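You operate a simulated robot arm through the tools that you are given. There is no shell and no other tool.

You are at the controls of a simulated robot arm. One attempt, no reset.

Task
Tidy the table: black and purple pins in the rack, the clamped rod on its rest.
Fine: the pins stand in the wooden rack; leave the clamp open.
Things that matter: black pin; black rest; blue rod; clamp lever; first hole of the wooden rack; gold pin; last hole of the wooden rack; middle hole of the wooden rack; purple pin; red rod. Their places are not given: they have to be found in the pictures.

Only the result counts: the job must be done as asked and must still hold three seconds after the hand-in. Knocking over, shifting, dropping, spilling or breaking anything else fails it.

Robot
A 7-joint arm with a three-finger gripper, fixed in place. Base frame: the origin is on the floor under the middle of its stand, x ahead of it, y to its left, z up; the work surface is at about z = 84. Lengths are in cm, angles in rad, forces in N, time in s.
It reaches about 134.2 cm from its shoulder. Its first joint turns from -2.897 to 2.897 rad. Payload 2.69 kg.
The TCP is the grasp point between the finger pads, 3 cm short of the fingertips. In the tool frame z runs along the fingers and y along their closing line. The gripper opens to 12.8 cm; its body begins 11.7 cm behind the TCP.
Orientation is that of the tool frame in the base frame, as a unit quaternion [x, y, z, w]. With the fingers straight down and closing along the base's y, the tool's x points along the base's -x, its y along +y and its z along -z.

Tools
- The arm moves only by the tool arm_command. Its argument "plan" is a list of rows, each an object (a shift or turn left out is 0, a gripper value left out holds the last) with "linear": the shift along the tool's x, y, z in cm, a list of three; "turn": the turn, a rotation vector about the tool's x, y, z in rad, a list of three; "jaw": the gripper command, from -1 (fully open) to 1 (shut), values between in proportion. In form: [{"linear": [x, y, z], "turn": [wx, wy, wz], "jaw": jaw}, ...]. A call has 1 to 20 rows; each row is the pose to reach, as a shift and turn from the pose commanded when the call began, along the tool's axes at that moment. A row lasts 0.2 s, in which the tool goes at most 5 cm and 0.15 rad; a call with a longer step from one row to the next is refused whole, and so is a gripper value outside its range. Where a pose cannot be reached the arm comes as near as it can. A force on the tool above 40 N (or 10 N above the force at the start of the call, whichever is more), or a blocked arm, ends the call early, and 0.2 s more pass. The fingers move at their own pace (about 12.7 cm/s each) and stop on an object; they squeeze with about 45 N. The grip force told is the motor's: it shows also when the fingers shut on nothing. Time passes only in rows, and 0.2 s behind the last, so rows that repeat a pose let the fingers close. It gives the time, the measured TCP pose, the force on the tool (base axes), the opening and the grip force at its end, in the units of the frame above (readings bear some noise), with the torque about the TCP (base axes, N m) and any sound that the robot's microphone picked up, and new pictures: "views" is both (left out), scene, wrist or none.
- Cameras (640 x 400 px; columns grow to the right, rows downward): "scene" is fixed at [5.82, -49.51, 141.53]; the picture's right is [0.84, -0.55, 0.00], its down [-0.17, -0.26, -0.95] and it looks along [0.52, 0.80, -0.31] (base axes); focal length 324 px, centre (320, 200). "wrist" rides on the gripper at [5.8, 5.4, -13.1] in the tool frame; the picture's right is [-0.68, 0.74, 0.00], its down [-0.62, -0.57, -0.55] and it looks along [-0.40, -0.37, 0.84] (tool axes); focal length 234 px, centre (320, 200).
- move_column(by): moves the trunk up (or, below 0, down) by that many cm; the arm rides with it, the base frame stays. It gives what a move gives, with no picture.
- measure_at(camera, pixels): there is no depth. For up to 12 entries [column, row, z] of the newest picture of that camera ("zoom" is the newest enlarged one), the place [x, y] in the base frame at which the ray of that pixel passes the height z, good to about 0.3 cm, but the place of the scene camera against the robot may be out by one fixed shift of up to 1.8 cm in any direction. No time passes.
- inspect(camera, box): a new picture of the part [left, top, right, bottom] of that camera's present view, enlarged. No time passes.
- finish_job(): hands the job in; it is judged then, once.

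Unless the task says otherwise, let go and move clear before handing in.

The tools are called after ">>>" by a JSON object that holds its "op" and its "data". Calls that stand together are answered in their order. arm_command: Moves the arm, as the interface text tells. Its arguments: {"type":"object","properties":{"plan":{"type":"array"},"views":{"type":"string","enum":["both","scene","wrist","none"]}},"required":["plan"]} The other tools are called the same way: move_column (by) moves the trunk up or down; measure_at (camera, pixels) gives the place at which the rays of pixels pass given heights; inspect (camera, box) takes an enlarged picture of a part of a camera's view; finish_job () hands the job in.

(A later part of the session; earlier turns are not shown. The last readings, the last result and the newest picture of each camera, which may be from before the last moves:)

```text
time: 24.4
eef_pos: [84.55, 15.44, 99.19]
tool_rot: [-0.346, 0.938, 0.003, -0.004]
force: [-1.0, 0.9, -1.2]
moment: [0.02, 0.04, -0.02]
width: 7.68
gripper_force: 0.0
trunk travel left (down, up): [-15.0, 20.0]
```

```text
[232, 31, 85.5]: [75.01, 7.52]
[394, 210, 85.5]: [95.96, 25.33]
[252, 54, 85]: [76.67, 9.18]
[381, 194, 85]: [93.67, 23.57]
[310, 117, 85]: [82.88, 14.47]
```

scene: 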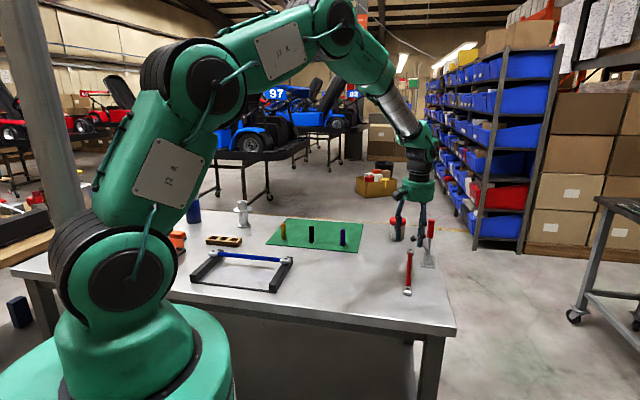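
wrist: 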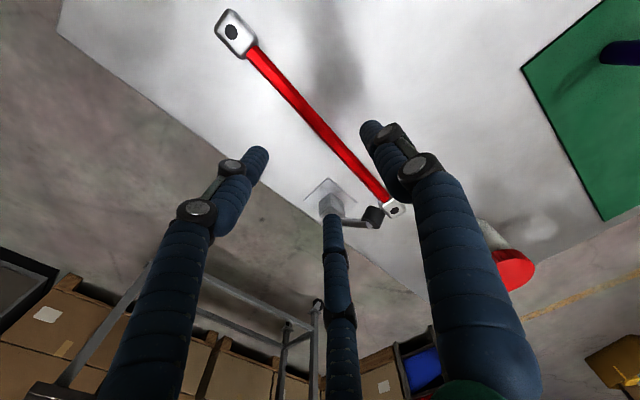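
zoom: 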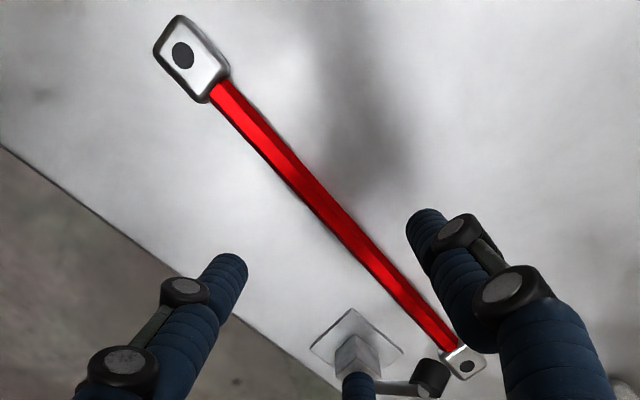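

The bar line passes within 0.2 cm of the TCP. I'll lower the open fingers around it to just above the table.

>>> {"op": "arm_command", "data": {"plan": [{"linear": [0, 0.15, 3]}, {"linear": [0, 0.17, 6]}, {"linear": [0, 0.17, 8.5]}, {"linear": [0, 0.17, 10]}, {"linear": [0, 0.17, 10.8]}, {"linear": [0, 0.17, 10.8]}], "views": "both"}}

>>> {"op": "inspect", "data": {"camera": "scene", "box": [370, 180, 490, 310]}}

```text
time: 25.8
eef_pos: [84.3, 15.46, 88.45]
tool_rot: [-0.345, 0.939, 0.003, -0.004]
force: [0.4, 0.0, -0.1]
moment: [0.01, 0.0, -0.01]
width: 7.67
gripper_force: 0.1
trunk travel left (down, up): [-15.0, 20.0]
```

scene: 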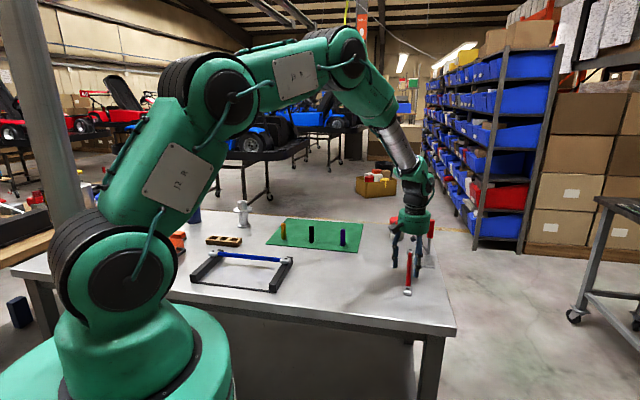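
wrist: 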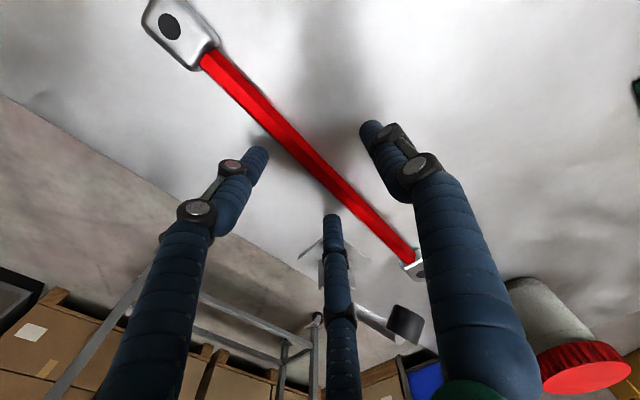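

```text
3.08 times, centred on (430, 245) of scene
```

zoom: 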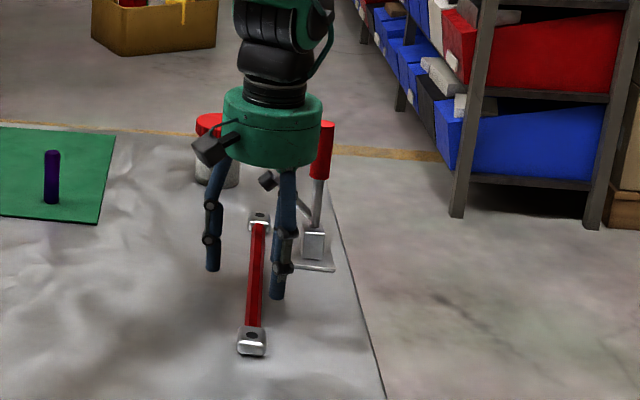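

The fingers straddle the bar cleanly with no contact force. I'll go down another 1.1 cm and close on the bar.

>>> {"op": "arm_command", "data": {"plan": [{"linear": [0, 0, 0.4]}, {"linear": [0, 0, 0.8]}, {"linear": [0, 0, 1.1]}, {"linear": [0, 0, 1.1]}], "views": "none"}}

```text
time: 26.8
eef_pos: [84.16, 15.42, 87.28]
tool_rot: [-0.346, 0.938, 0.003, -0.003]
force: [0.1, 0.1, -0.4]
moment: [0.0, 0.0, 0.0]
width: 7.69
gripper_force: 0.1
trunk travel left (down, up): [-15.0, 20.0]
```

>>> {"op": "arm_command", "data": {"plan": [{"jaw": 0.2}, {"jaw": 0.5}, {"jaw": 0.8}, {"jaw": 1}, {"jaw": 1}, {"jaw": 1}], "views": "both"}}

>>> {"op": "inspect", "data": {"camera": "scene", "box": [370, 180, 490, 310]}}

```text
time: 28.2
eef_pos: [84.17, 15.48, 87.39]
tool_rot: [-0.346, 0.938, 0.001, -0.004]
force: [1.1, 1.2, 0.1]
moment: [0.06, -0.07, -0.08]
width: 2.22
gripper_force: 45.1
trunk travel left (down, up): [-15.0, 20.0]
```

scene: 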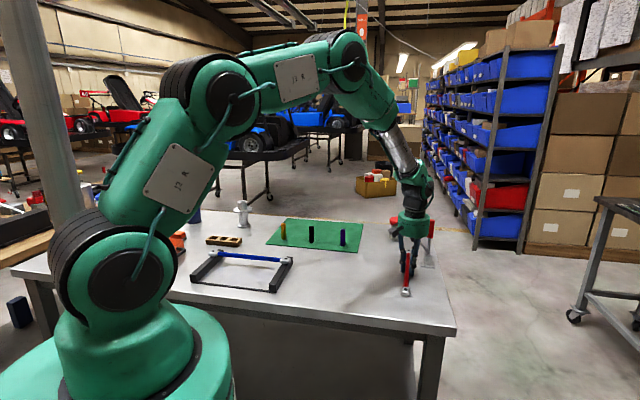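
wrist: 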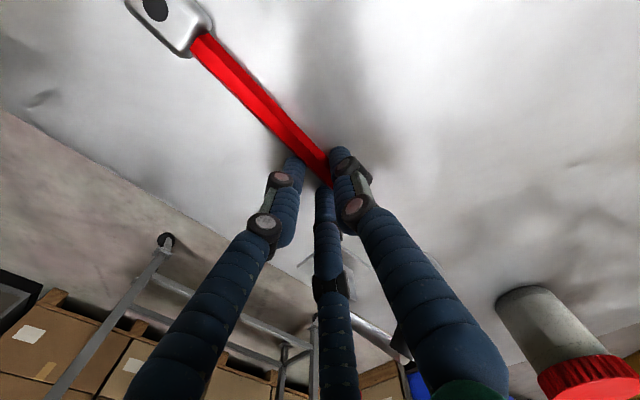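

```text
3.08 times, centred on (430, 245) of scene
```

zoom: 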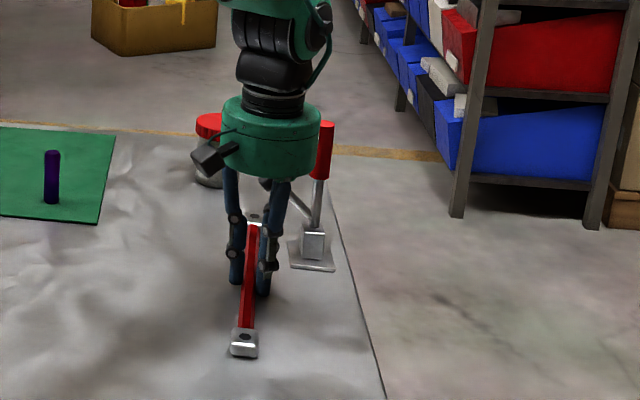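

The bar is gripped (width 2.2 cm, 45 N). I'll lift 2 cm, then slide away from the clamp pad towards the mat before rising.

>>> {"op": "arm_command", "data": {"plan": [{"linear": [0, 0, -0.7], "jaw": 1}, {"linear": [0, 0, -1.4], "jaw": 1}, {"linear": [0, 0, -2], "jaw": 1}, {"linear": [0, 0, -2], "jaw": 1}], "views": "both"}}

>>> {"op": "inspect", "data": {"camera": "scene", "box": [370, 180, 490, 310]}}

```text
time: 29.2
eef_pos: [84.05, 15.54, 89.18]
tool_rot: [-0.346, 0.938, 0.003, -0.004]
force: [-0.1, -0.5, -2.6]
moment: [-0.06, 0.02, 0.02]
width: 2.24
gripper_force: 44.6
trunk travel left (down, up): [-15.0, 20.0]
```

scene: 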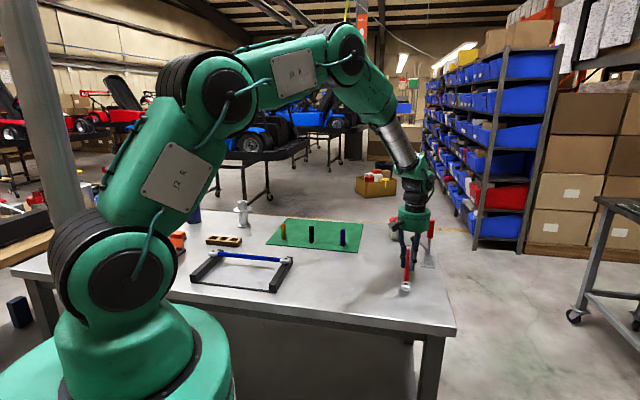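
wrist: 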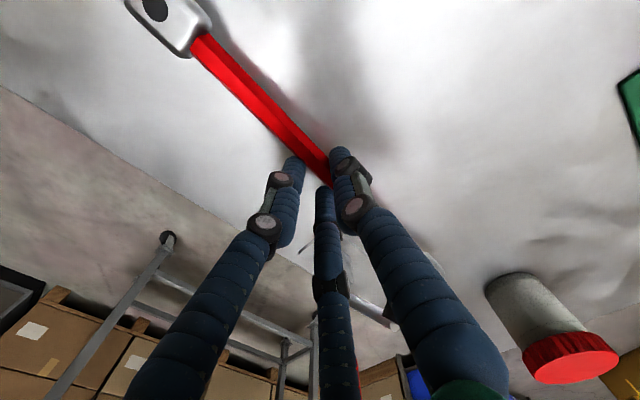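

```text
3.08 times, centred on (430, 245) of scene
```

zoom: 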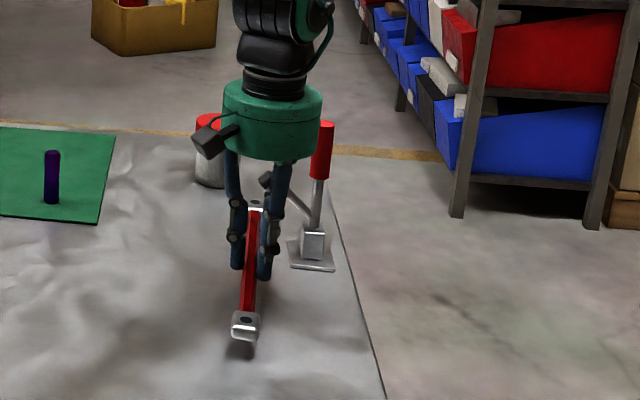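

The rod is lifted level and weighs about 2.6 N. I'll slide it clear of the clamp pad and then raise it.

>>> {"op": "arm_command", "data": {"plan": [{"linear": [0.5, 1.5, 0], "jaw": 1}, {"linear": [1.5, 4, 0], "jaw": 1}, {"linear": [2.5, 6.5, 0], "jaw": 1}, {"linear": [3.5, 9, -0.5], "jaw": 1}, {"linear": [4, 11, -2.5], "jaw": 1}, {"linear": [5, 12, -5.5], "jaw": 1}, {"linear": [5, 12, -9], "jaw": 1}, {"linear": [5, 12, -12], "jaw": 1}, {"linear": [5, 12, -14], "jaw": 1}, {"linear": [5, 12, -14], "jaw": 1}], "views": "both"}}

>>> {"op": "inspect", "data": {"camera": "scene", "box": [370, 160, 490, 310]}}

```text
time: 31.4
eef_pos: [72.74, 21.38, 103.49]
tool_rot: [-0.346, 0.938, 0.003, -0.003]
force: [0.2, 0.0, -2.6]
moment: [-0.02, 0.02, 0.0]
width: 2.23
gripper_force: 44.8
trunk travel left (down, up): [-15.0, 20.0]
```

scene: 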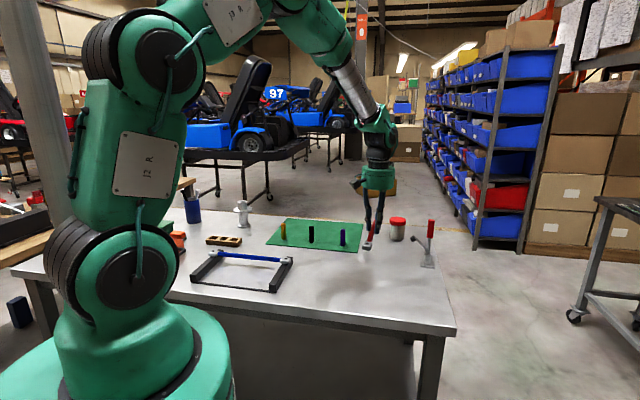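
wrist: 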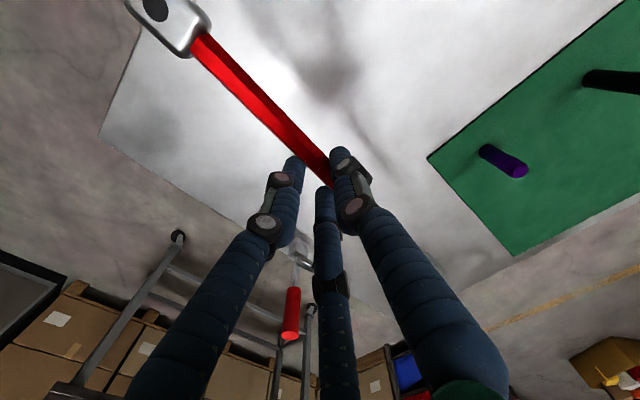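

```text
2.67 times, centred on (430, 235) of scene
```

zoom: 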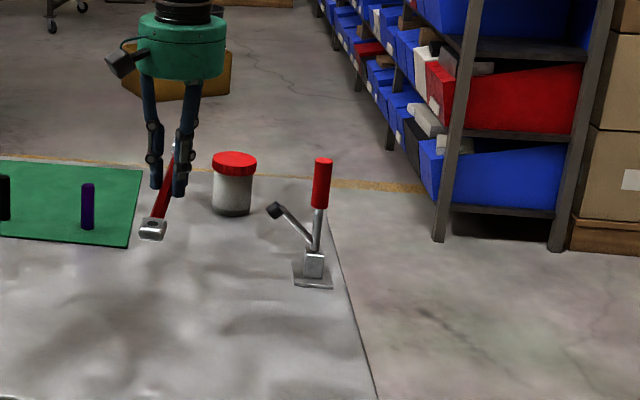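

The clamp is open and free, and the rod is held level at z about 101. I'll carry it high over to the rest, turning it towards the blue rod's direction, and use the wrist view to locate the rails.

>>> {"op": "arm_command", "data": {"plan": [{"linear": [0.5, 2.5, -2], "turn": [0, 0, 0.1], "jaw": 1}, {"linear": [1.2, 5.5, -4], "turn": [0, 0, 0.22], "jaw": 1}, {"linear": [2, 9, -6], "turn": [0, 0, 0.34], "jaw": 1}, {"linear": [2.8, 12.5, -8], "turn": [0, 0, 0.46], "jaw": 1}, {"linear": [3.6, 16, -8.5], "turn": [0, 0, 0.58], "jaw": 1}, {"linear": [4.4, 19.5, -8.5], "turn": [0, 0, 0.7], "jaw": 1}, {"linear": [5.2, 23, -8.5], "turn": [0, 0, 0.82], "jaw": 1}, {"linear": [6, 26.5, -8.5], "turn": [0, 0, 0.94], "jaw": 1}, {"linear": [6.8, 30, -8.5], "turn": [0, 0, 1.06], "jaw": 1}, {"linear": [7.5, 33.5, -8.5], "turn": [0, 0, 1.18], "jaw": 1}, {"linear": [8.2, 37, -8.5], "turn": [0, 0, 1.3], "jaw": 1}, {"linear": [8.9, 39.9, -8.5], "turn": [0, 0, 1.4], "jaw": 1}, {"linear": [8.9, 39.9, -8.5], "turn": [0, 0, 1.473], "jaw": 1}, {"linear": [8.9, 39.9, -8.5], "turn": [0, 0, 1.473], "jaw": 1}], "views": "both"}}

```text
time: 34.4
eef_pos: [40.26, 46.04, 112.41]
tool_rot: [0.375, 0.927, -0.002, -0.004]
force: [0.0, -0.2, -2.4]
moment: [-0.02, 0.02, 0.02]
width: 2.25
gripper_force: 44.5
trunk travel left (down, up): [-15.0, 20.0]
```

scene: 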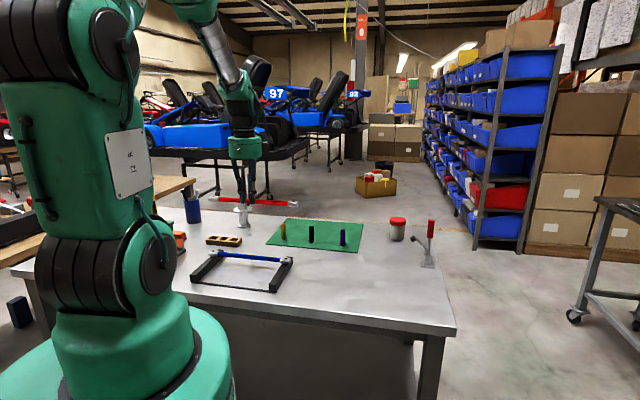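
wrist: 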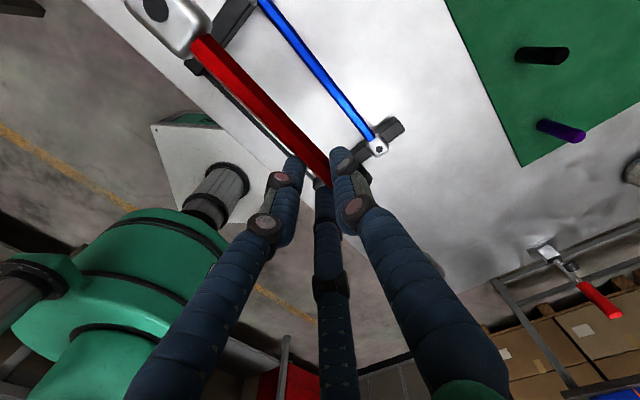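

>>> {"op": "inspect", "data": {"camera": "wrist", "box": [120, 0, 440, 200]}}

>>> {"op": "inspect", "data": {"camera": "scene", "box": [180, 180, 310, 310]}}

```text
2.00 times, centred on (280, 100) of wrist
```

zoom: 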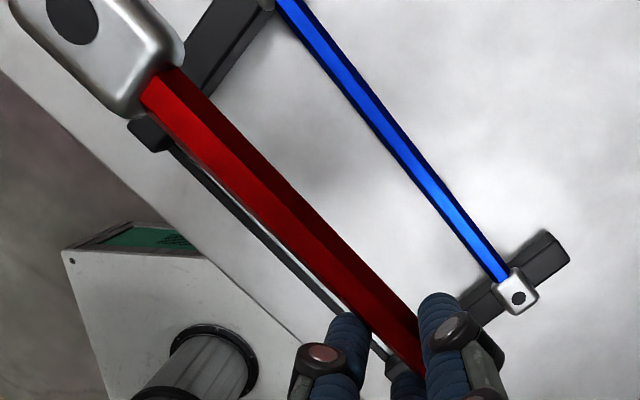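

```text
3.08 times, centred on (245, 245) of scene
```

zoom: 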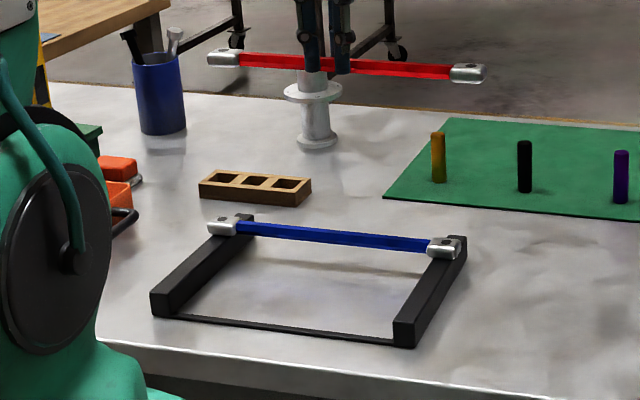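

>>> {"op": "measure_at", "data": {"camera": "wrist", "pixels": [[379, 148.5, 87], [379, 148.5, 88], [379, 148.5, 88.5], [392, 115, 86.5], [404.5, 131, 86.5], [187, 60, 86.5], [202, 74, 86.5], [212, 48, 86.5], [253, 4, 86.5]]}}

>>> {"op": "measure_at", "data": {"camera": "scene", "pixels": [[217.5, 251.5, 88], [286.2, 263, 88], [189, 274.5, 86.5], [269, 284, 86.5], [219, 251, 86.5], [290, 257, 86.5]]}}

```text
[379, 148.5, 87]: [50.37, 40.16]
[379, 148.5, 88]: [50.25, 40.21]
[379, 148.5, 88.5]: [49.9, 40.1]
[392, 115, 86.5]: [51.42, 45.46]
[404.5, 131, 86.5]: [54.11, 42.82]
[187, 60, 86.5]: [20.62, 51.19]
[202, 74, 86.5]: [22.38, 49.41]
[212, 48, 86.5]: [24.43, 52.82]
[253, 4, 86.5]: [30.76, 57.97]
```

```text
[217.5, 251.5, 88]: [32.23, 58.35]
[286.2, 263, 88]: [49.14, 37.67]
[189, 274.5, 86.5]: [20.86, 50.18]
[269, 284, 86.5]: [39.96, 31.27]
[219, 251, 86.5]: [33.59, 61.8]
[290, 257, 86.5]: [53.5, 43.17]
```

>>> {"op": "inspect", "data": {"camera": "scene", "box": [265, 245, 305, 270]}}

>>> {"op": "inspect", "data": {"camera": "scene", "box": [200, 240, 240, 265]}}

>>> {"op": "inspect", "data": {"camera": "wrist", "box": [330, 100, 420, 180]}}

```text
16.00 times, centred on (285, 258) of scene
```

zoom: 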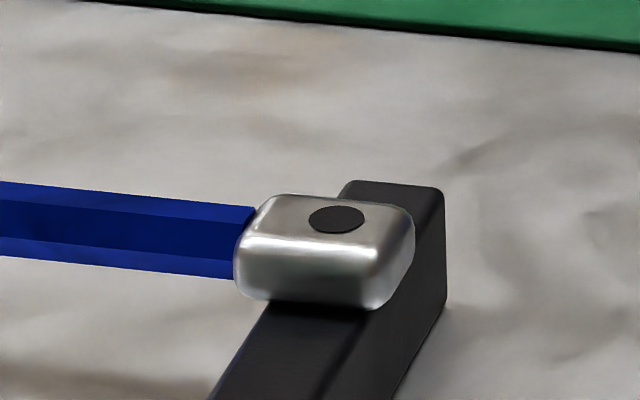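

```text
16.00 times, centred on (220, 252) of scene
```

zoom: 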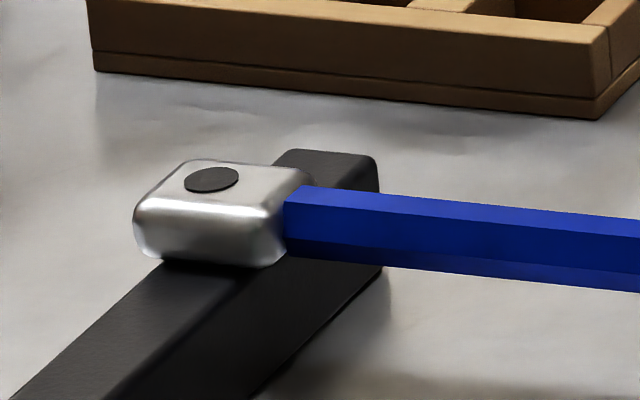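

```text
5.00 times, centred on (375, 140) of wrist
```

zoom: 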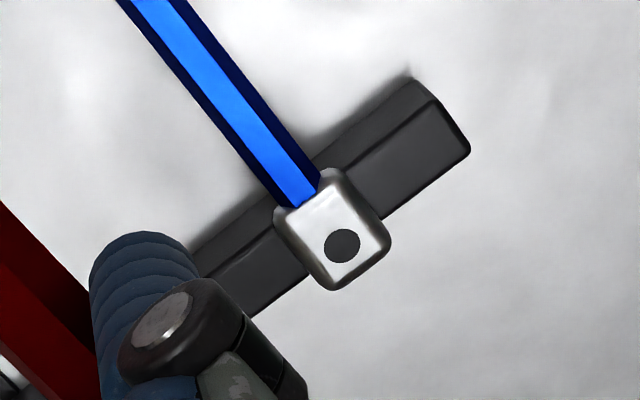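

Both blue heads rest on the rail tops. Next I need the red rod's pose in the hand, so I'll measure its heads from both cameras at their current height.

>>> {"op": "inspect", "data": {"camera": "scene", "box": [205, 190, 305, 215]}}

>>> {"op": "inspect", "data": {"camera": "wrist", "box": [110, 0, 350, 200]}}

```text
6.40 times, centred on (255, 202) of scene
```

zoom: 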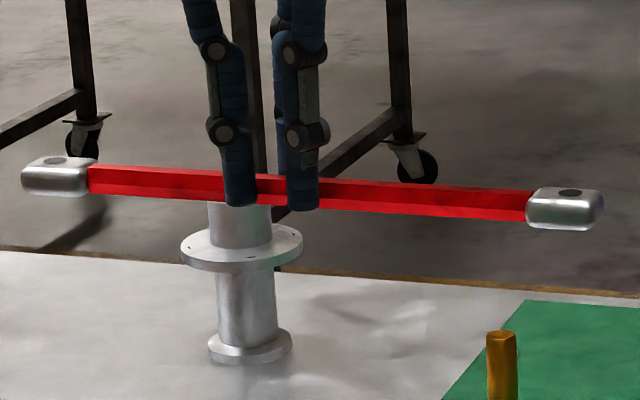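

```text
2.00 times, centred on (230, 100) of wrist
```

zoom: 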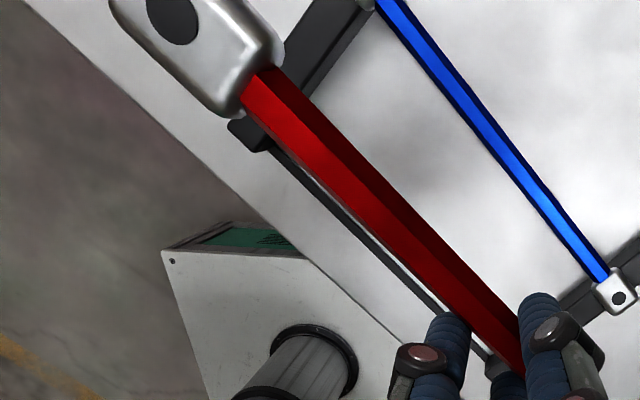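

>>> {"op": "measure_at", "data": {"camera": "scene", "pixels": [[213.6, 195.75, 111], [294.06, 200.9, 111], [213.6, 195.75, 110.5], [294.06, 200.9, 110.5]]}}

>>> {"op": "measure_at", "data": {"camera": "wrist", "pixels": [[156.5, 9, 111], [156.5, 9, 110.5], [203, 47, 110.2], [272, 117, 110.2], [312, 158, 110.2]]}}

```text
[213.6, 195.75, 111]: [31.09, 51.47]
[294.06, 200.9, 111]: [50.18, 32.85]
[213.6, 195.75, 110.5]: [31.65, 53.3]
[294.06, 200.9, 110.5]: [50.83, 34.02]
```

```text
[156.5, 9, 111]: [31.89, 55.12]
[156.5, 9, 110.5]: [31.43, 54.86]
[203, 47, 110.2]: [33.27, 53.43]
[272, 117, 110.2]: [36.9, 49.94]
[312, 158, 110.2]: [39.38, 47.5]
```

>>> {"op": "measure_at", "data": {"camera": "scene", "pixels": [[213.25, 250.75, 87.3], [286.06, 259.2, 87.3], [213.25, 250.75, 88], [286.06, 259.2, 88]]}}

>>> {"op": "measure_at", "data": {"camera": "wrist", "pixels": [[378.6, 148.8, 87.3], [378.6, 148.8, 88], [397.4, 121, 86.3], [405, 130, 86.3], [361, 125.5, 87], [276, 0, 87], [320, 68, 87]]}}

```text
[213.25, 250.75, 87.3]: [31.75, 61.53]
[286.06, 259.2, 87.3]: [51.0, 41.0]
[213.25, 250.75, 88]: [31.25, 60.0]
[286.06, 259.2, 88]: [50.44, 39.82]
```

```text
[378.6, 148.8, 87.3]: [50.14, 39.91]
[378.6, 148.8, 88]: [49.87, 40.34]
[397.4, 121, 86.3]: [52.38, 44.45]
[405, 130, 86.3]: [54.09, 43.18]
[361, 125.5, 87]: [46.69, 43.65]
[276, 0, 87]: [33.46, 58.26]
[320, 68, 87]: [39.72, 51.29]
```

>>> {"op": "measure_at", "data": {"camera": "wrist", "pixels": [[264, 1, 87.5], [316.5, 67, 87.5], [370, 137, 87.5], [378.6, 148.8, 88.3], [226.5, 73.5, 86.5], [232, 80, 84], [300, 150, 84.3], [218, 62, 86.5]]}}

>>> {"op": "inspect", "data": {"camera": "wrist", "box": [200, 0, 300, 80]}}

```text
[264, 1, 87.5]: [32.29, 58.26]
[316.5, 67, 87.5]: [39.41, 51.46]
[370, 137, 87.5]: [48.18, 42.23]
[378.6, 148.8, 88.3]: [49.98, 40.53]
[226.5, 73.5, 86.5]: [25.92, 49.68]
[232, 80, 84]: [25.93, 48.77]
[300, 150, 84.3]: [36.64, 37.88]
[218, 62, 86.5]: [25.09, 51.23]
```

```text
5.00 times, centred on (250, 40) of wrist
```

zoom: 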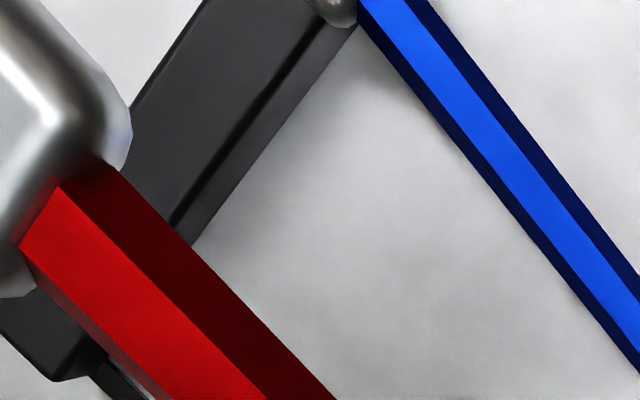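

The blue rod runs at about −45.2°, with its right dot near (50.0, 40.4) and its centre near (40.3, 50.1); the rails reach 13 cm from it towards the robot. I'll move the red rod parallel to it, 7 cm nearer the robot, and lower partway to check.

>>> {"op": "arm_command", "data": {"plan": [{"linear": [1.4, -1.5, 1], "turn": [0, 0, 0.007], "jaw": 1}, {"linear": [2.8, -3, 3], "turn": [0, 0, 0.014], "jaw": 1}, {"linear": [4.22, -4.45, 6], "turn": [0, 0, 0.02], "jaw": 1}, {"linear": [4.22, -4.45, 9], "turn": [0, 0, 0.02], "jaw": 1}, {"linear": [4.22, -4.45, 12], "turn": [0, 0, 0.02], "jaw": 1}, {"linear": [4.22, -4.45, 15], "turn": [0, 0, 0.02], "jaw": 1}, {"linear": [4.22, -4.45, 17], "turn": [0, 0, 0.02], "jaw": 1}, {"linear": [4.22, -4.45, 17], "turn": [0, 0, 0.02], "jaw": 1}], "views": "both"}}

>>> {"op": "inspect", "data": {"camera": "scene", "box": [180, 200, 310, 310]}}

>>> {"op": "inspect", "data": {"camera": "wrist", "box": [120, 0, 440, 200]}}

```text
time: 36.2
eef_pos: [33.92, 45.77, 95.31]
tool_rot: [0.384, 0.923, -0.001, -0.005]
force: [-0.2, -0.1, -2.1]
moment: [-0.01, 0.02, 0.02]
width: 2.23
gripper_force: 44.8
trunk travel left (down, up): [-15.0, 20.0]
```

scene: 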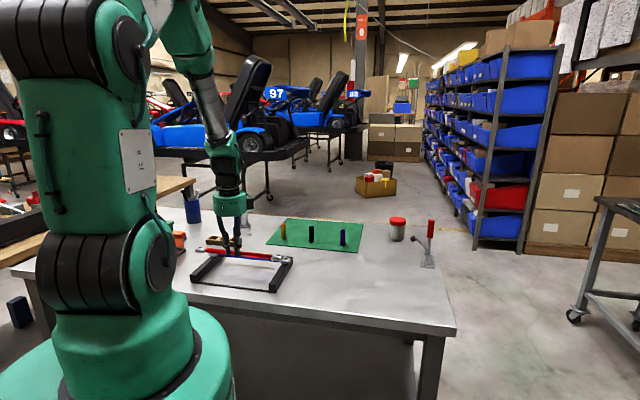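
wrist: 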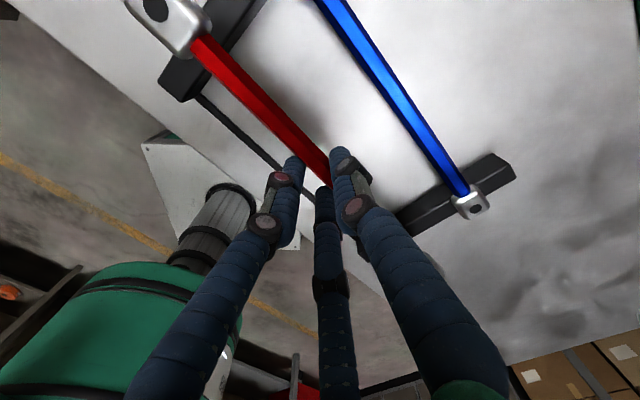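

```text
3.64 times, centred on (245, 255) of scene
```

zoom: 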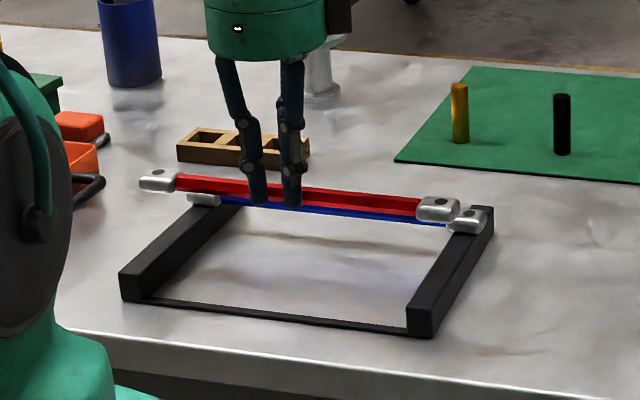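

```text
2.00 times, centred on (280, 100) of wrist
```

zoom: 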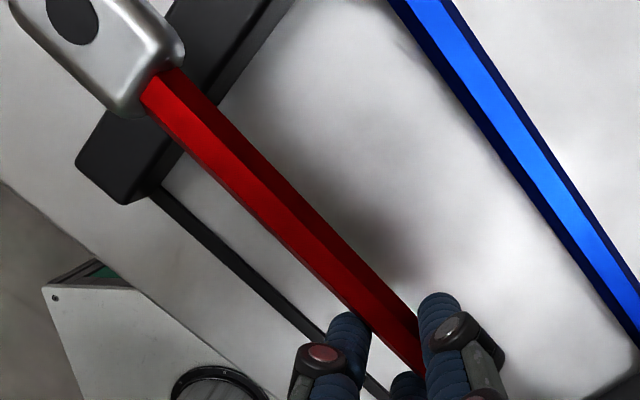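

>>> {"op": "inspect", "data": {"camera": "scene", "box": [200, 235, 240, 260]}}

>>> {"op": "inspect", "data": {"camera": "scene", "box": [265, 245, 305, 270]}}

>>> {"op": "inspect", "data": {"camera": "wrist", "box": [120, 0, 280, 100]}}

```text
16.00 times, centred on (220, 248) of scene
```

zoom: 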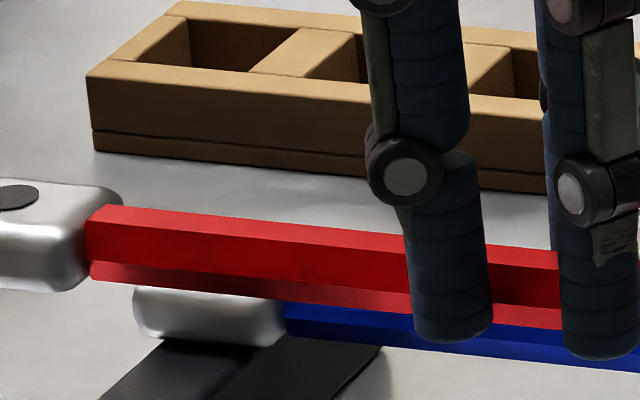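

```text
16.00 times, centred on (285, 258) of scene
```

zoom: 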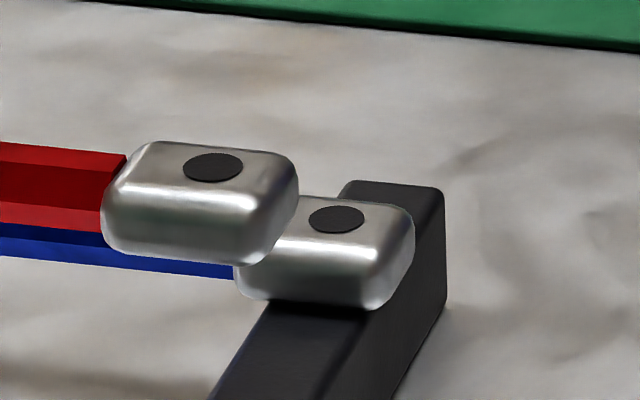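

```text
4.00 times, centred on (200, 50) of wrist
```

zoom: 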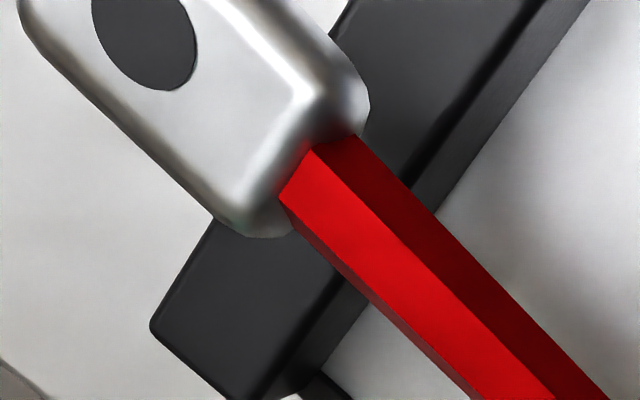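

>>> {"op": "measure_at", "data": {"camera": "scene", "pixels": [[200.94, 247.75, 93.46], [278.3, 255.94, 93.46], [213.25, 250.75, 88], [286.06, 259.2, 88], [200.94, 247.75, 93], [278.3, 255.94, 93]]}}

>>> {"op": "measure_at", "data": {"camera": "wrist", "pixels": [[156.5, 9, 93.46], [156.5, 9, 93.7], [469, 205, 88], [330, 0, 87.5], [400, 103, 87.5], [460, 188, 87.5]]}}

```text
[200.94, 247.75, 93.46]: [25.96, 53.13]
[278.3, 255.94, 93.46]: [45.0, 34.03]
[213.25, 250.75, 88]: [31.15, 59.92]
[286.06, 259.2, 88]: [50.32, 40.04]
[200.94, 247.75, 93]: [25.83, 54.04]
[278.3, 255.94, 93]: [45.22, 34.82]
```

```text
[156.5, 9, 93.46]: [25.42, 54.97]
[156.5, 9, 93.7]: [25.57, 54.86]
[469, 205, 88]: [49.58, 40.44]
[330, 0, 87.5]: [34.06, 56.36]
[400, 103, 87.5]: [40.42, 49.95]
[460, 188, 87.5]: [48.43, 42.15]
```

The red rod is parallel and about 7 cm from the blue one, with its axial offset within about 0.5 cm by both cameras. I'll lower to about 1.5 cm above the rails and compare again.

>>> {"op": "arm_command", "data": {"plan": [{"linear": [0, 0, 1], "jaw": 1}, {"linear": [0, 0, 2], "jaw": 1}, {"linear": [0, 0, 3], "jaw": 1}, {"linear": [0, 0, 3.8], "jaw": 1}, {"linear": [0, 0, 3.8], "jaw": 1}], "views": "both"}}

>>> {"op": "inspect", "data": {"camera": "scene", "box": [190, 240, 250, 280]}}

>>> {"op": "inspect", "data": {"camera": "scene", "box": [250, 245, 310, 290]}}

>>> {"op": "inspect", "data": {"camera": "wrist", "box": [120, 0, 280, 100]}}

```text
time: 37.4
eef_pos: [33.75, 45.81, 91.62]
tool_rot: [0.385, 0.923, -0.001, -0.005]
force: [-0.9, 0.0, -2.4]
moment: [0.02, 0.0, 0.03]
width: 2.25
gripper_force: 44.5
trunk travel left (down, up): [-15.0, 20.0]
```

scene: 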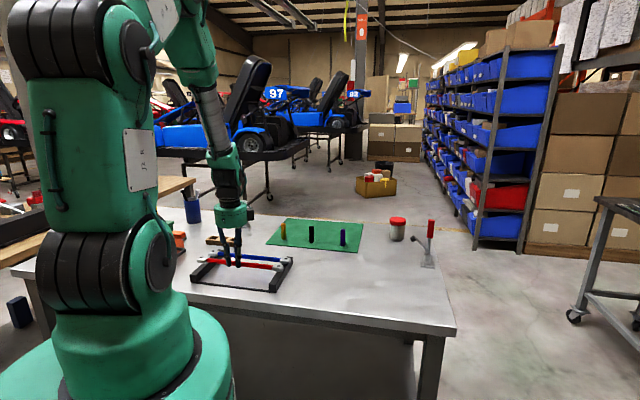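
wrist: 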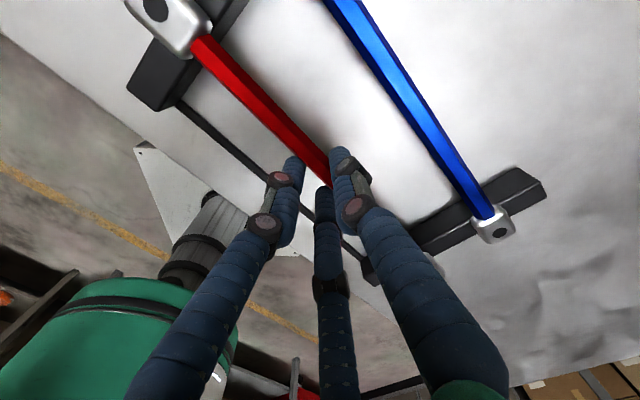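

```text
10.00 times, centred on (220, 260) of scene
```

zoom: 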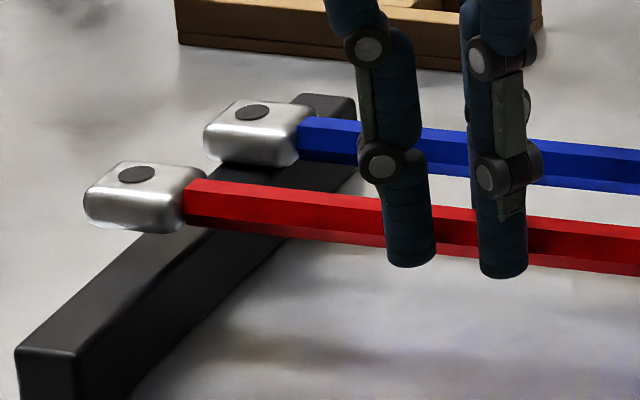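

```text
8.89 times, centred on (280, 268) of scene
```

zoom: 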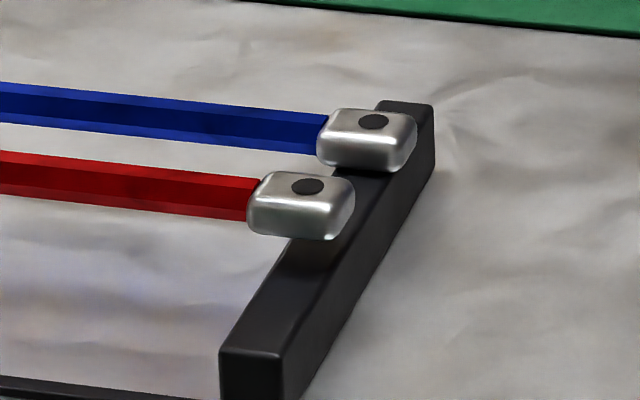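

```text
4.00 times, centred on (200, 50) of wrist
```

zoom: 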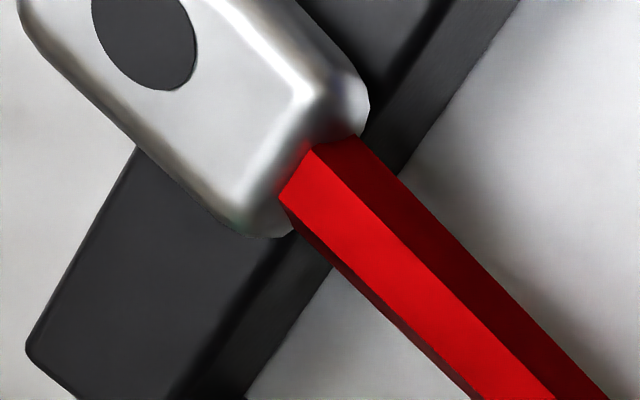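

Near the rails, the red head dots (left zoom 136, 174; right zoom 307, 186) project to within about 0.2 cm of the line the blue dots define along each rail. I'll lower gently, watching the vertical force for contact.

>>> {"op": "arm_command", "data": {"plan": [{"linear": [0, 0, 0.4], "jaw": 1}, {"linear": [0, 0, 0.8], "jaw": 1}, {"linear": [0, 0, 1.1], "jaw": 1}, {"linear": [0, 0, 1.3], "jaw": 1}, {"linear": [0, 0, 1.3], "jaw": 1}], "views": "none"}}

```text
time: 38.6
eef_pos: [33.89, 45.69, 90.41]
tool_rot: [0.385, 0.923, 0.0, -0.004]
force: [2.0, -5.7, 19.3]
moment: [-0.57, -0.59, -0.21]
width: 2.21
gripper_force: 45.1
trunk travel left (down, up): [-15.0, 20.0]
```

The force rose to +19 N with a moment showing both heads touching, so the rod is on the rails at TCP z 90.4. I'll relieve most of the preload and look.

>>> {"op": "arm_command", "data": {"plan": [{"linear": [0, 0, -0.06], "jaw": 1}, {"linear": [0, 0, -0.1], "jaw": 1}, {"linear": [0, 0, -0.1], "jaw": 1}], "views": "both"}}

>>> {"op": "inspect", "data": {"camera": "scene", "box": [190, 240, 250, 280]}}

>>> {"op": "inspect", "data": {"camera": "scene", "box": [250, 245, 310, 290]}}

```text
time: 39.4
eef_pos: [33.85, 45.83, 90.35]
tool_rot: [0.385, 0.923, -0.001, -0.004]
force: [1.2, 2.2, 7.2]
moment: [0.46, 0.16, -0.09]
width: 2.23
gripper_force: 44.9
trunk travel left (down, up): [-15.0, 20.0]
```

scene: 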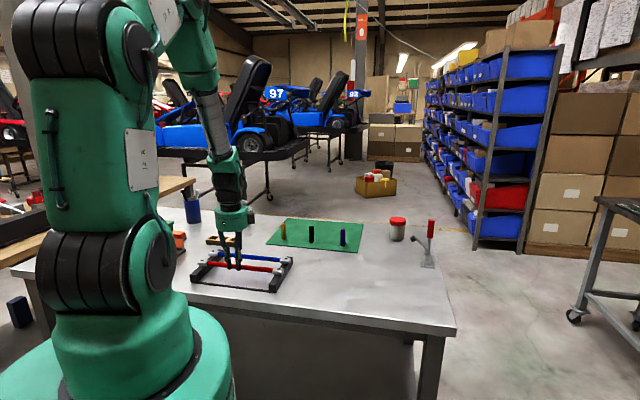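
wrist: 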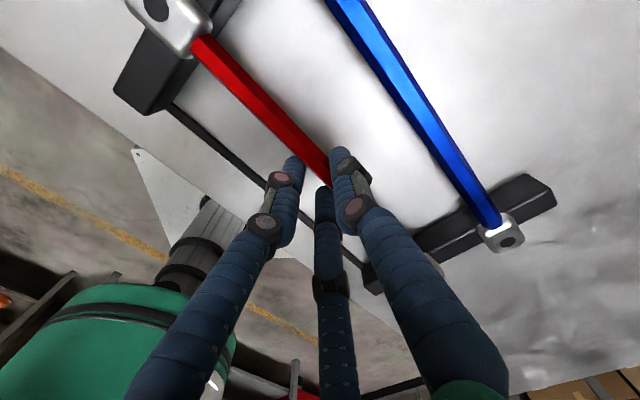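

```text
10.00 times, centred on (220, 260) of scene
```

zoom: 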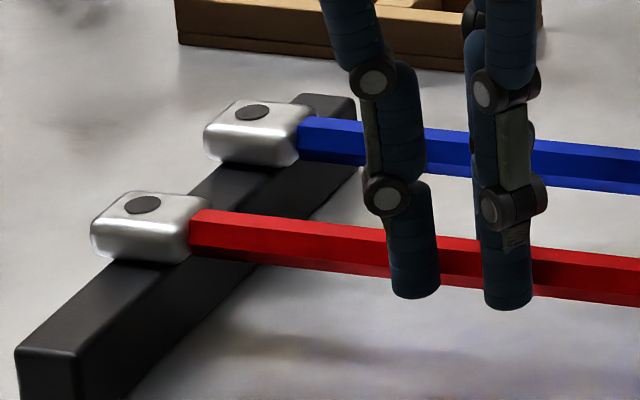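

```text
8.89 times, centred on (280, 268) of scene
```

zoom: 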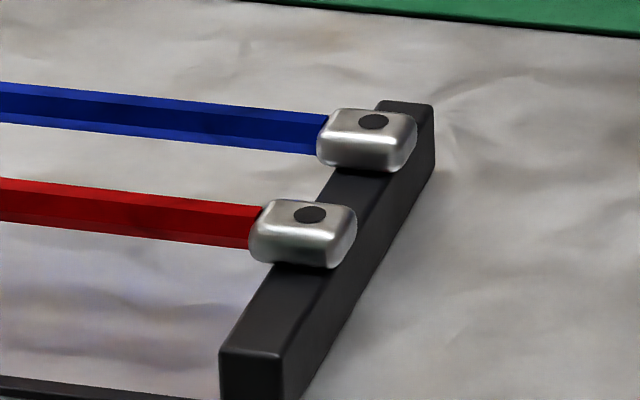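

The red rod sits on both rails like the blue one. I'll open the fingers a little and lift straight up.

>>> {"op": "arm_command", "data": {"plan": [{"jaw": 0.55}, {"jaw": 0.35}, {"jaw": 0.35}, {"linear": [0, 0, -1.5], "jaw": 0.35}, {"linear": [0, 0, -4], "jaw": 0.35}, {"linear": [0, 0, -8], "jaw": 0.35}, {"linear": [0, 0, -12], "jaw": 0.35}, {"linear": [0, 0, -16], "jaw": 0.35}, {"linear": [0, 0, -16], "jaw": 0.35}], "views": "both"}}

>>> {"op": "inspect", "data": {"camera": "scene", "box": [180, 200, 310, 310]}}

```text
time: 41.4
eef_pos: [33.89, 45.5, 106.44]
tool_rot: [0.384, 0.923, -0.001, -0.004]
force: [-1.1, -0.5, -0.1]
moment: [0.05, -0.03, 0.01]
width: 4.19
gripper_force: 0.1
trunk travel left (down, up): [-15.0, 20.0]
```

scene: 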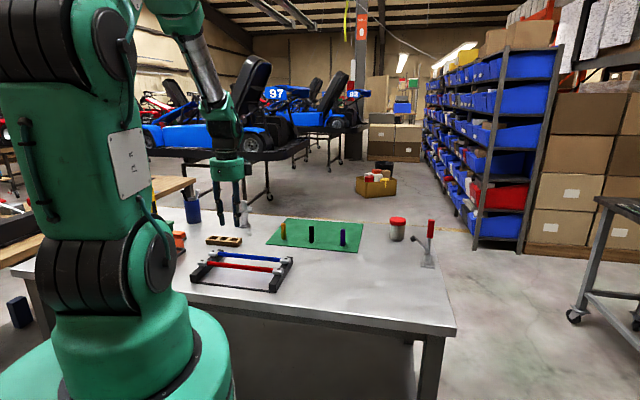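
wrist: 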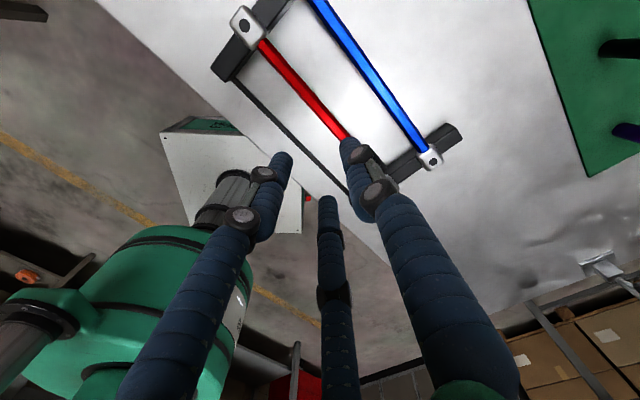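

```text
3.64 times, centred on (245, 255) of scene
```

zoom: 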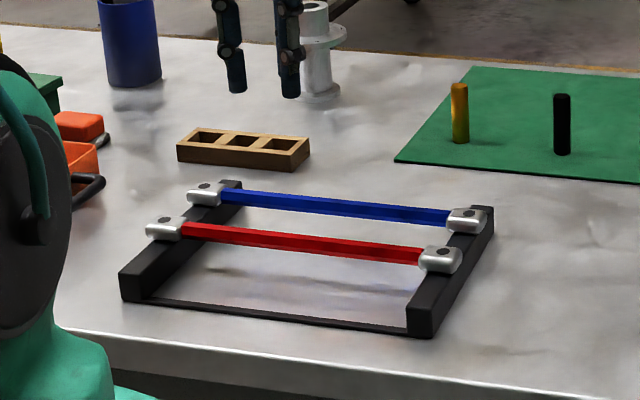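

The red rod rests squarely on both rails beside the blue one. Next I'll check where the flange and cup stand, then go look at the rack.

>>> {"op": "measure_at", "data": {"camera": "scene", "pixels": [[243, 226, 84], [243, 201, 94], [193, 222, 84], [193, 196, 96], [213.5, 239.5, 87], [224.5, 240.5, 87], [236, 241.5, 87]]}}

>>> {"op": "arm_command", "data": {"plan": [{"linear": [2.5, 3, -1], "jaw": 0.2}, {"linear": [5, 6, -2], "jaw": 0.2}, {"linear": [7.5, 9, -3], "jaw": 0.2}, {"linear": [10, 12, -3.5], "jaw": 0.2}, {"linear": [12, 14.5, -3.5], "jaw": 0.2}, {"linear": [13, 16, -3.5], "jaw": 0.2}, {"linear": [13, 16, -3.5], "jaw": 0.2}], "views": "both"}}

```text
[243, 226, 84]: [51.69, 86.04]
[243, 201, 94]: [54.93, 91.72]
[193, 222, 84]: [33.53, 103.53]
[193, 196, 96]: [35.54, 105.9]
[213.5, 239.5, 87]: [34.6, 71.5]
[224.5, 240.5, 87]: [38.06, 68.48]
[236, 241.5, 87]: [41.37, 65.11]
```

```text
time: 43.0
eef_pos: [36.32, 66.18, 109.9]
tool_rot: [0.384, 0.923, -0.002, -0.004]
force: [0.4, 0.1, 1.3]
moment: [-0.01, -0.02, 0.03]
width: 5.12
gripper_force: 0.1
trunk travel left (down, up): [-15.0, 20.0]
```

scene: 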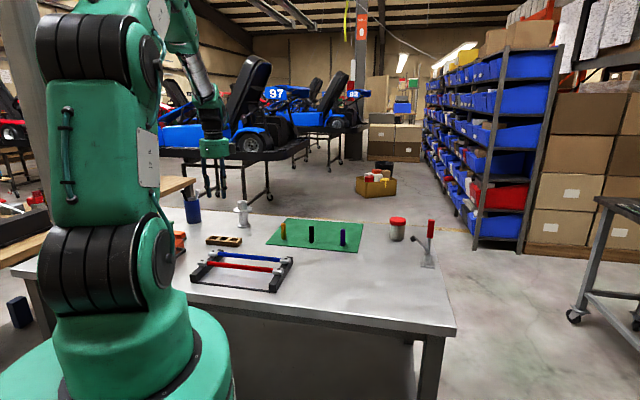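
wrist: 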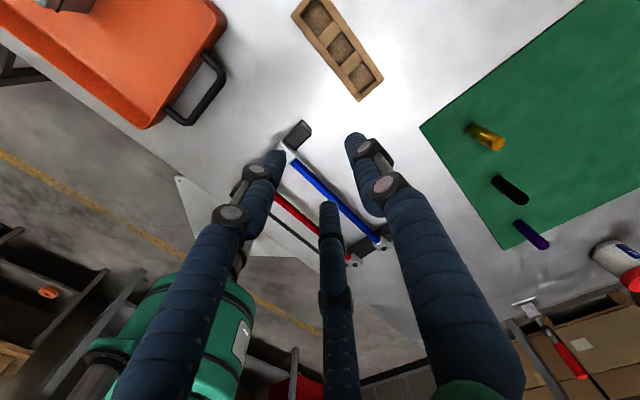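

>>> {"op": "inspect", "data": {"camera": "wrist", "box": [280, 0, 400, 110]}}

>>> {"op": "measure_at", "data": {"camera": "wrist", "pixels": [[317, 15, 86.5], [340, 46, 86.5], [362, 76, 86.5], [475, 131, 84.3], [501, 183, 84.3], [520, 226, 84.3]]}}

```text
3.64 times, centred on (340, 55) of wrist
```

zoom: 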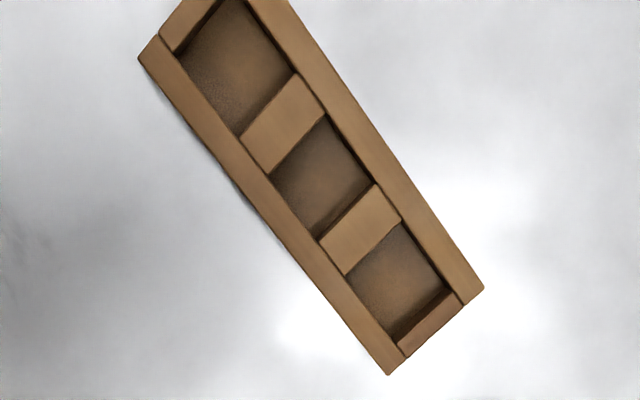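

```text
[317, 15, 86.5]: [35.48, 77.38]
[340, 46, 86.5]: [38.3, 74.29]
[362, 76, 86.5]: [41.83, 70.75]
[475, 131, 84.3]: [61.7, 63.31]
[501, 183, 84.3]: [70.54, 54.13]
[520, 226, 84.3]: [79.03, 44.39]
```

The rack's three square holes are clear in the view (zoom 235/65, 320/175, 395/280), but the rack's height matters for its position. I'll hover closer over it for a better fix.

>>> {"op": "arm_command", "data": {"plan": [{"linear": [0.8, 1.8, 2.5], "jaw": 0.2}, {"linear": [1.6, 3.6, 5], "jaw": 0.2}, {"linear": [2.56, 5.65, 7.9], "jaw": 0.2}, {"linear": [2.56, 5.65, 7.9], "jaw": 0.2}], "views": "both"}}

>>> {"op": "inspect", "data": {"camera": "wrist", "box": [240, 20, 420, 160]}}

```text
time: 44.0
eef_pos: [38.4, 71.86, 101.96]
tool_rot: [0.385, 0.923, -0.001, -0.005]
force: [-0.6, 0.7, -0.5]
moment: [-0.01, 0.04, 0.0]
width: 5.11
gripper_force: 0.0
trunk travel left (down, up): [-15.0, 20.0]
```

scene: 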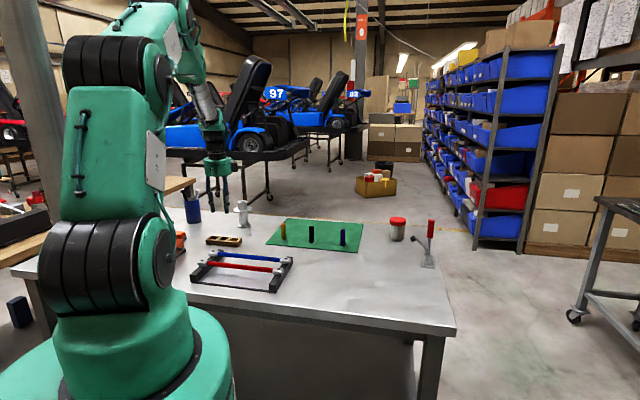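
wrist: 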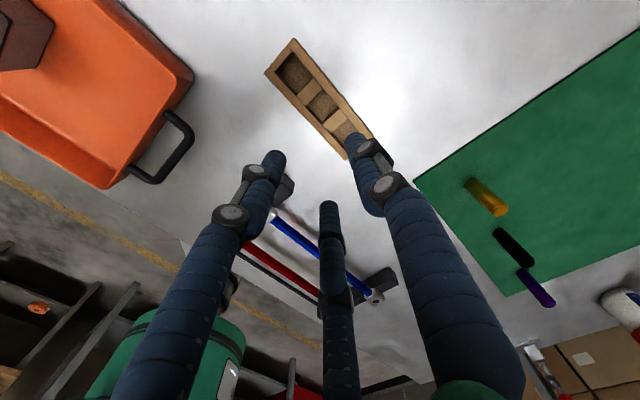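

```text
2.86 times, centred on (330, 90) of wrist
```

zoom: 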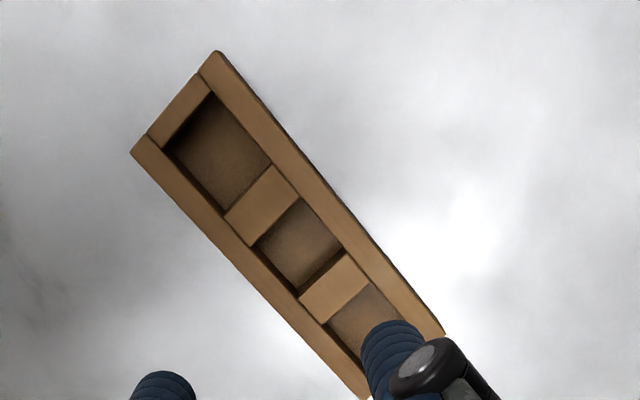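

>>> {"op": "measure_at", "data": {"camera": "zoom", "pixels": [[217, 155, 86], [300, 247, 86], [383, 339, 86], [130, 152, 86], [215, 52, 86], [445, 332, 86], [365, 398, 86], [300, 247, 85]]}}

```text
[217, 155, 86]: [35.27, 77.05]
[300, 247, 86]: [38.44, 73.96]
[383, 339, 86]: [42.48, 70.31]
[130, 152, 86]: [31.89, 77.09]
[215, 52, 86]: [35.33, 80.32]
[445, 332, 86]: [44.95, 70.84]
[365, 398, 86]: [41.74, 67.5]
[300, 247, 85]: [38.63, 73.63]
```

The rack's centre is about (38.5, 74.0), with holes near (35.2, 77.1), (38.45, 73.95) and (41.7, 70.7), each roughly 3 cm square. I'll go over to the black pin, staying high.

>>> {"op": "arm_command", "data": {"plan": [{"linear": [-3, 0.8, -2], "jaw": 0.2}, {"linear": [-7, 2, -4], "jaw": 0.2}, {"linear": [-11, 3, -4.5], "jaw": 0.2}, {"linear": [-15, 4.2, -4.5], "jaw": 0.2}, {"linear": [-19, 5.3, -4.5], "jaw": 0.2}, {"linear": [-23, 6.4, -4.5], "jaw": 0.2}, {"linear": [-27, 7.5, -4.5], "jaw": 0.2}, {"linear": [-31, 8.7, -4.5], "jaw": 0.2}, {"linear": [-35, 9.8, -4.5], "jaw": 0.2}, {"linear": [-35, 9.8, -4.5], "jaw": 0.2}], "views": "both"}}

```text
time: 46.2
eef_pos: [69.89, 54.11, 106.25]
tool_rot: [0.385, 0.923, 0.0, -0.004]
force: [0.0, -0.6, -0.1]
moment: [0.02, 0.08, 0.02]
width: 5.15
gripper_force: 0.1
trunk travel left (down, up): [-15.0, 20.0]
```

scene: 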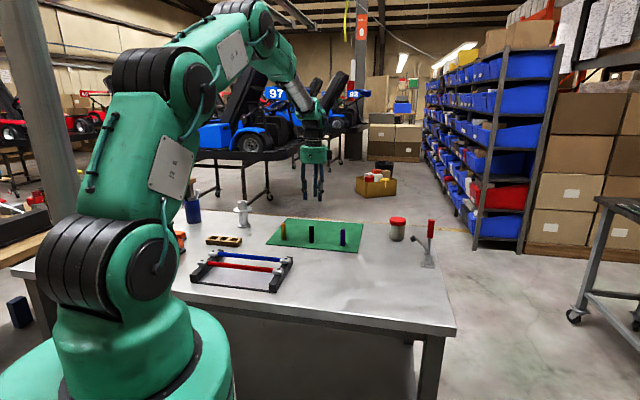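
wrist: 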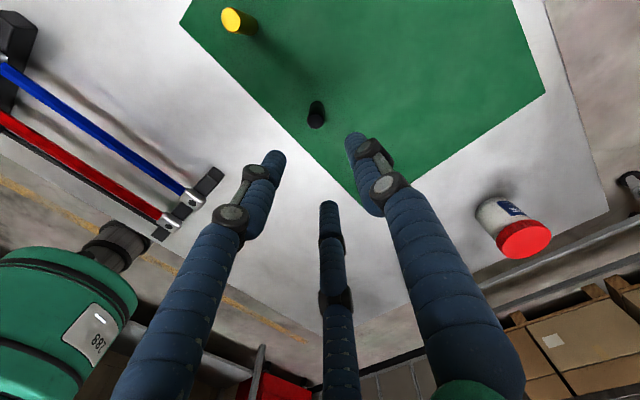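

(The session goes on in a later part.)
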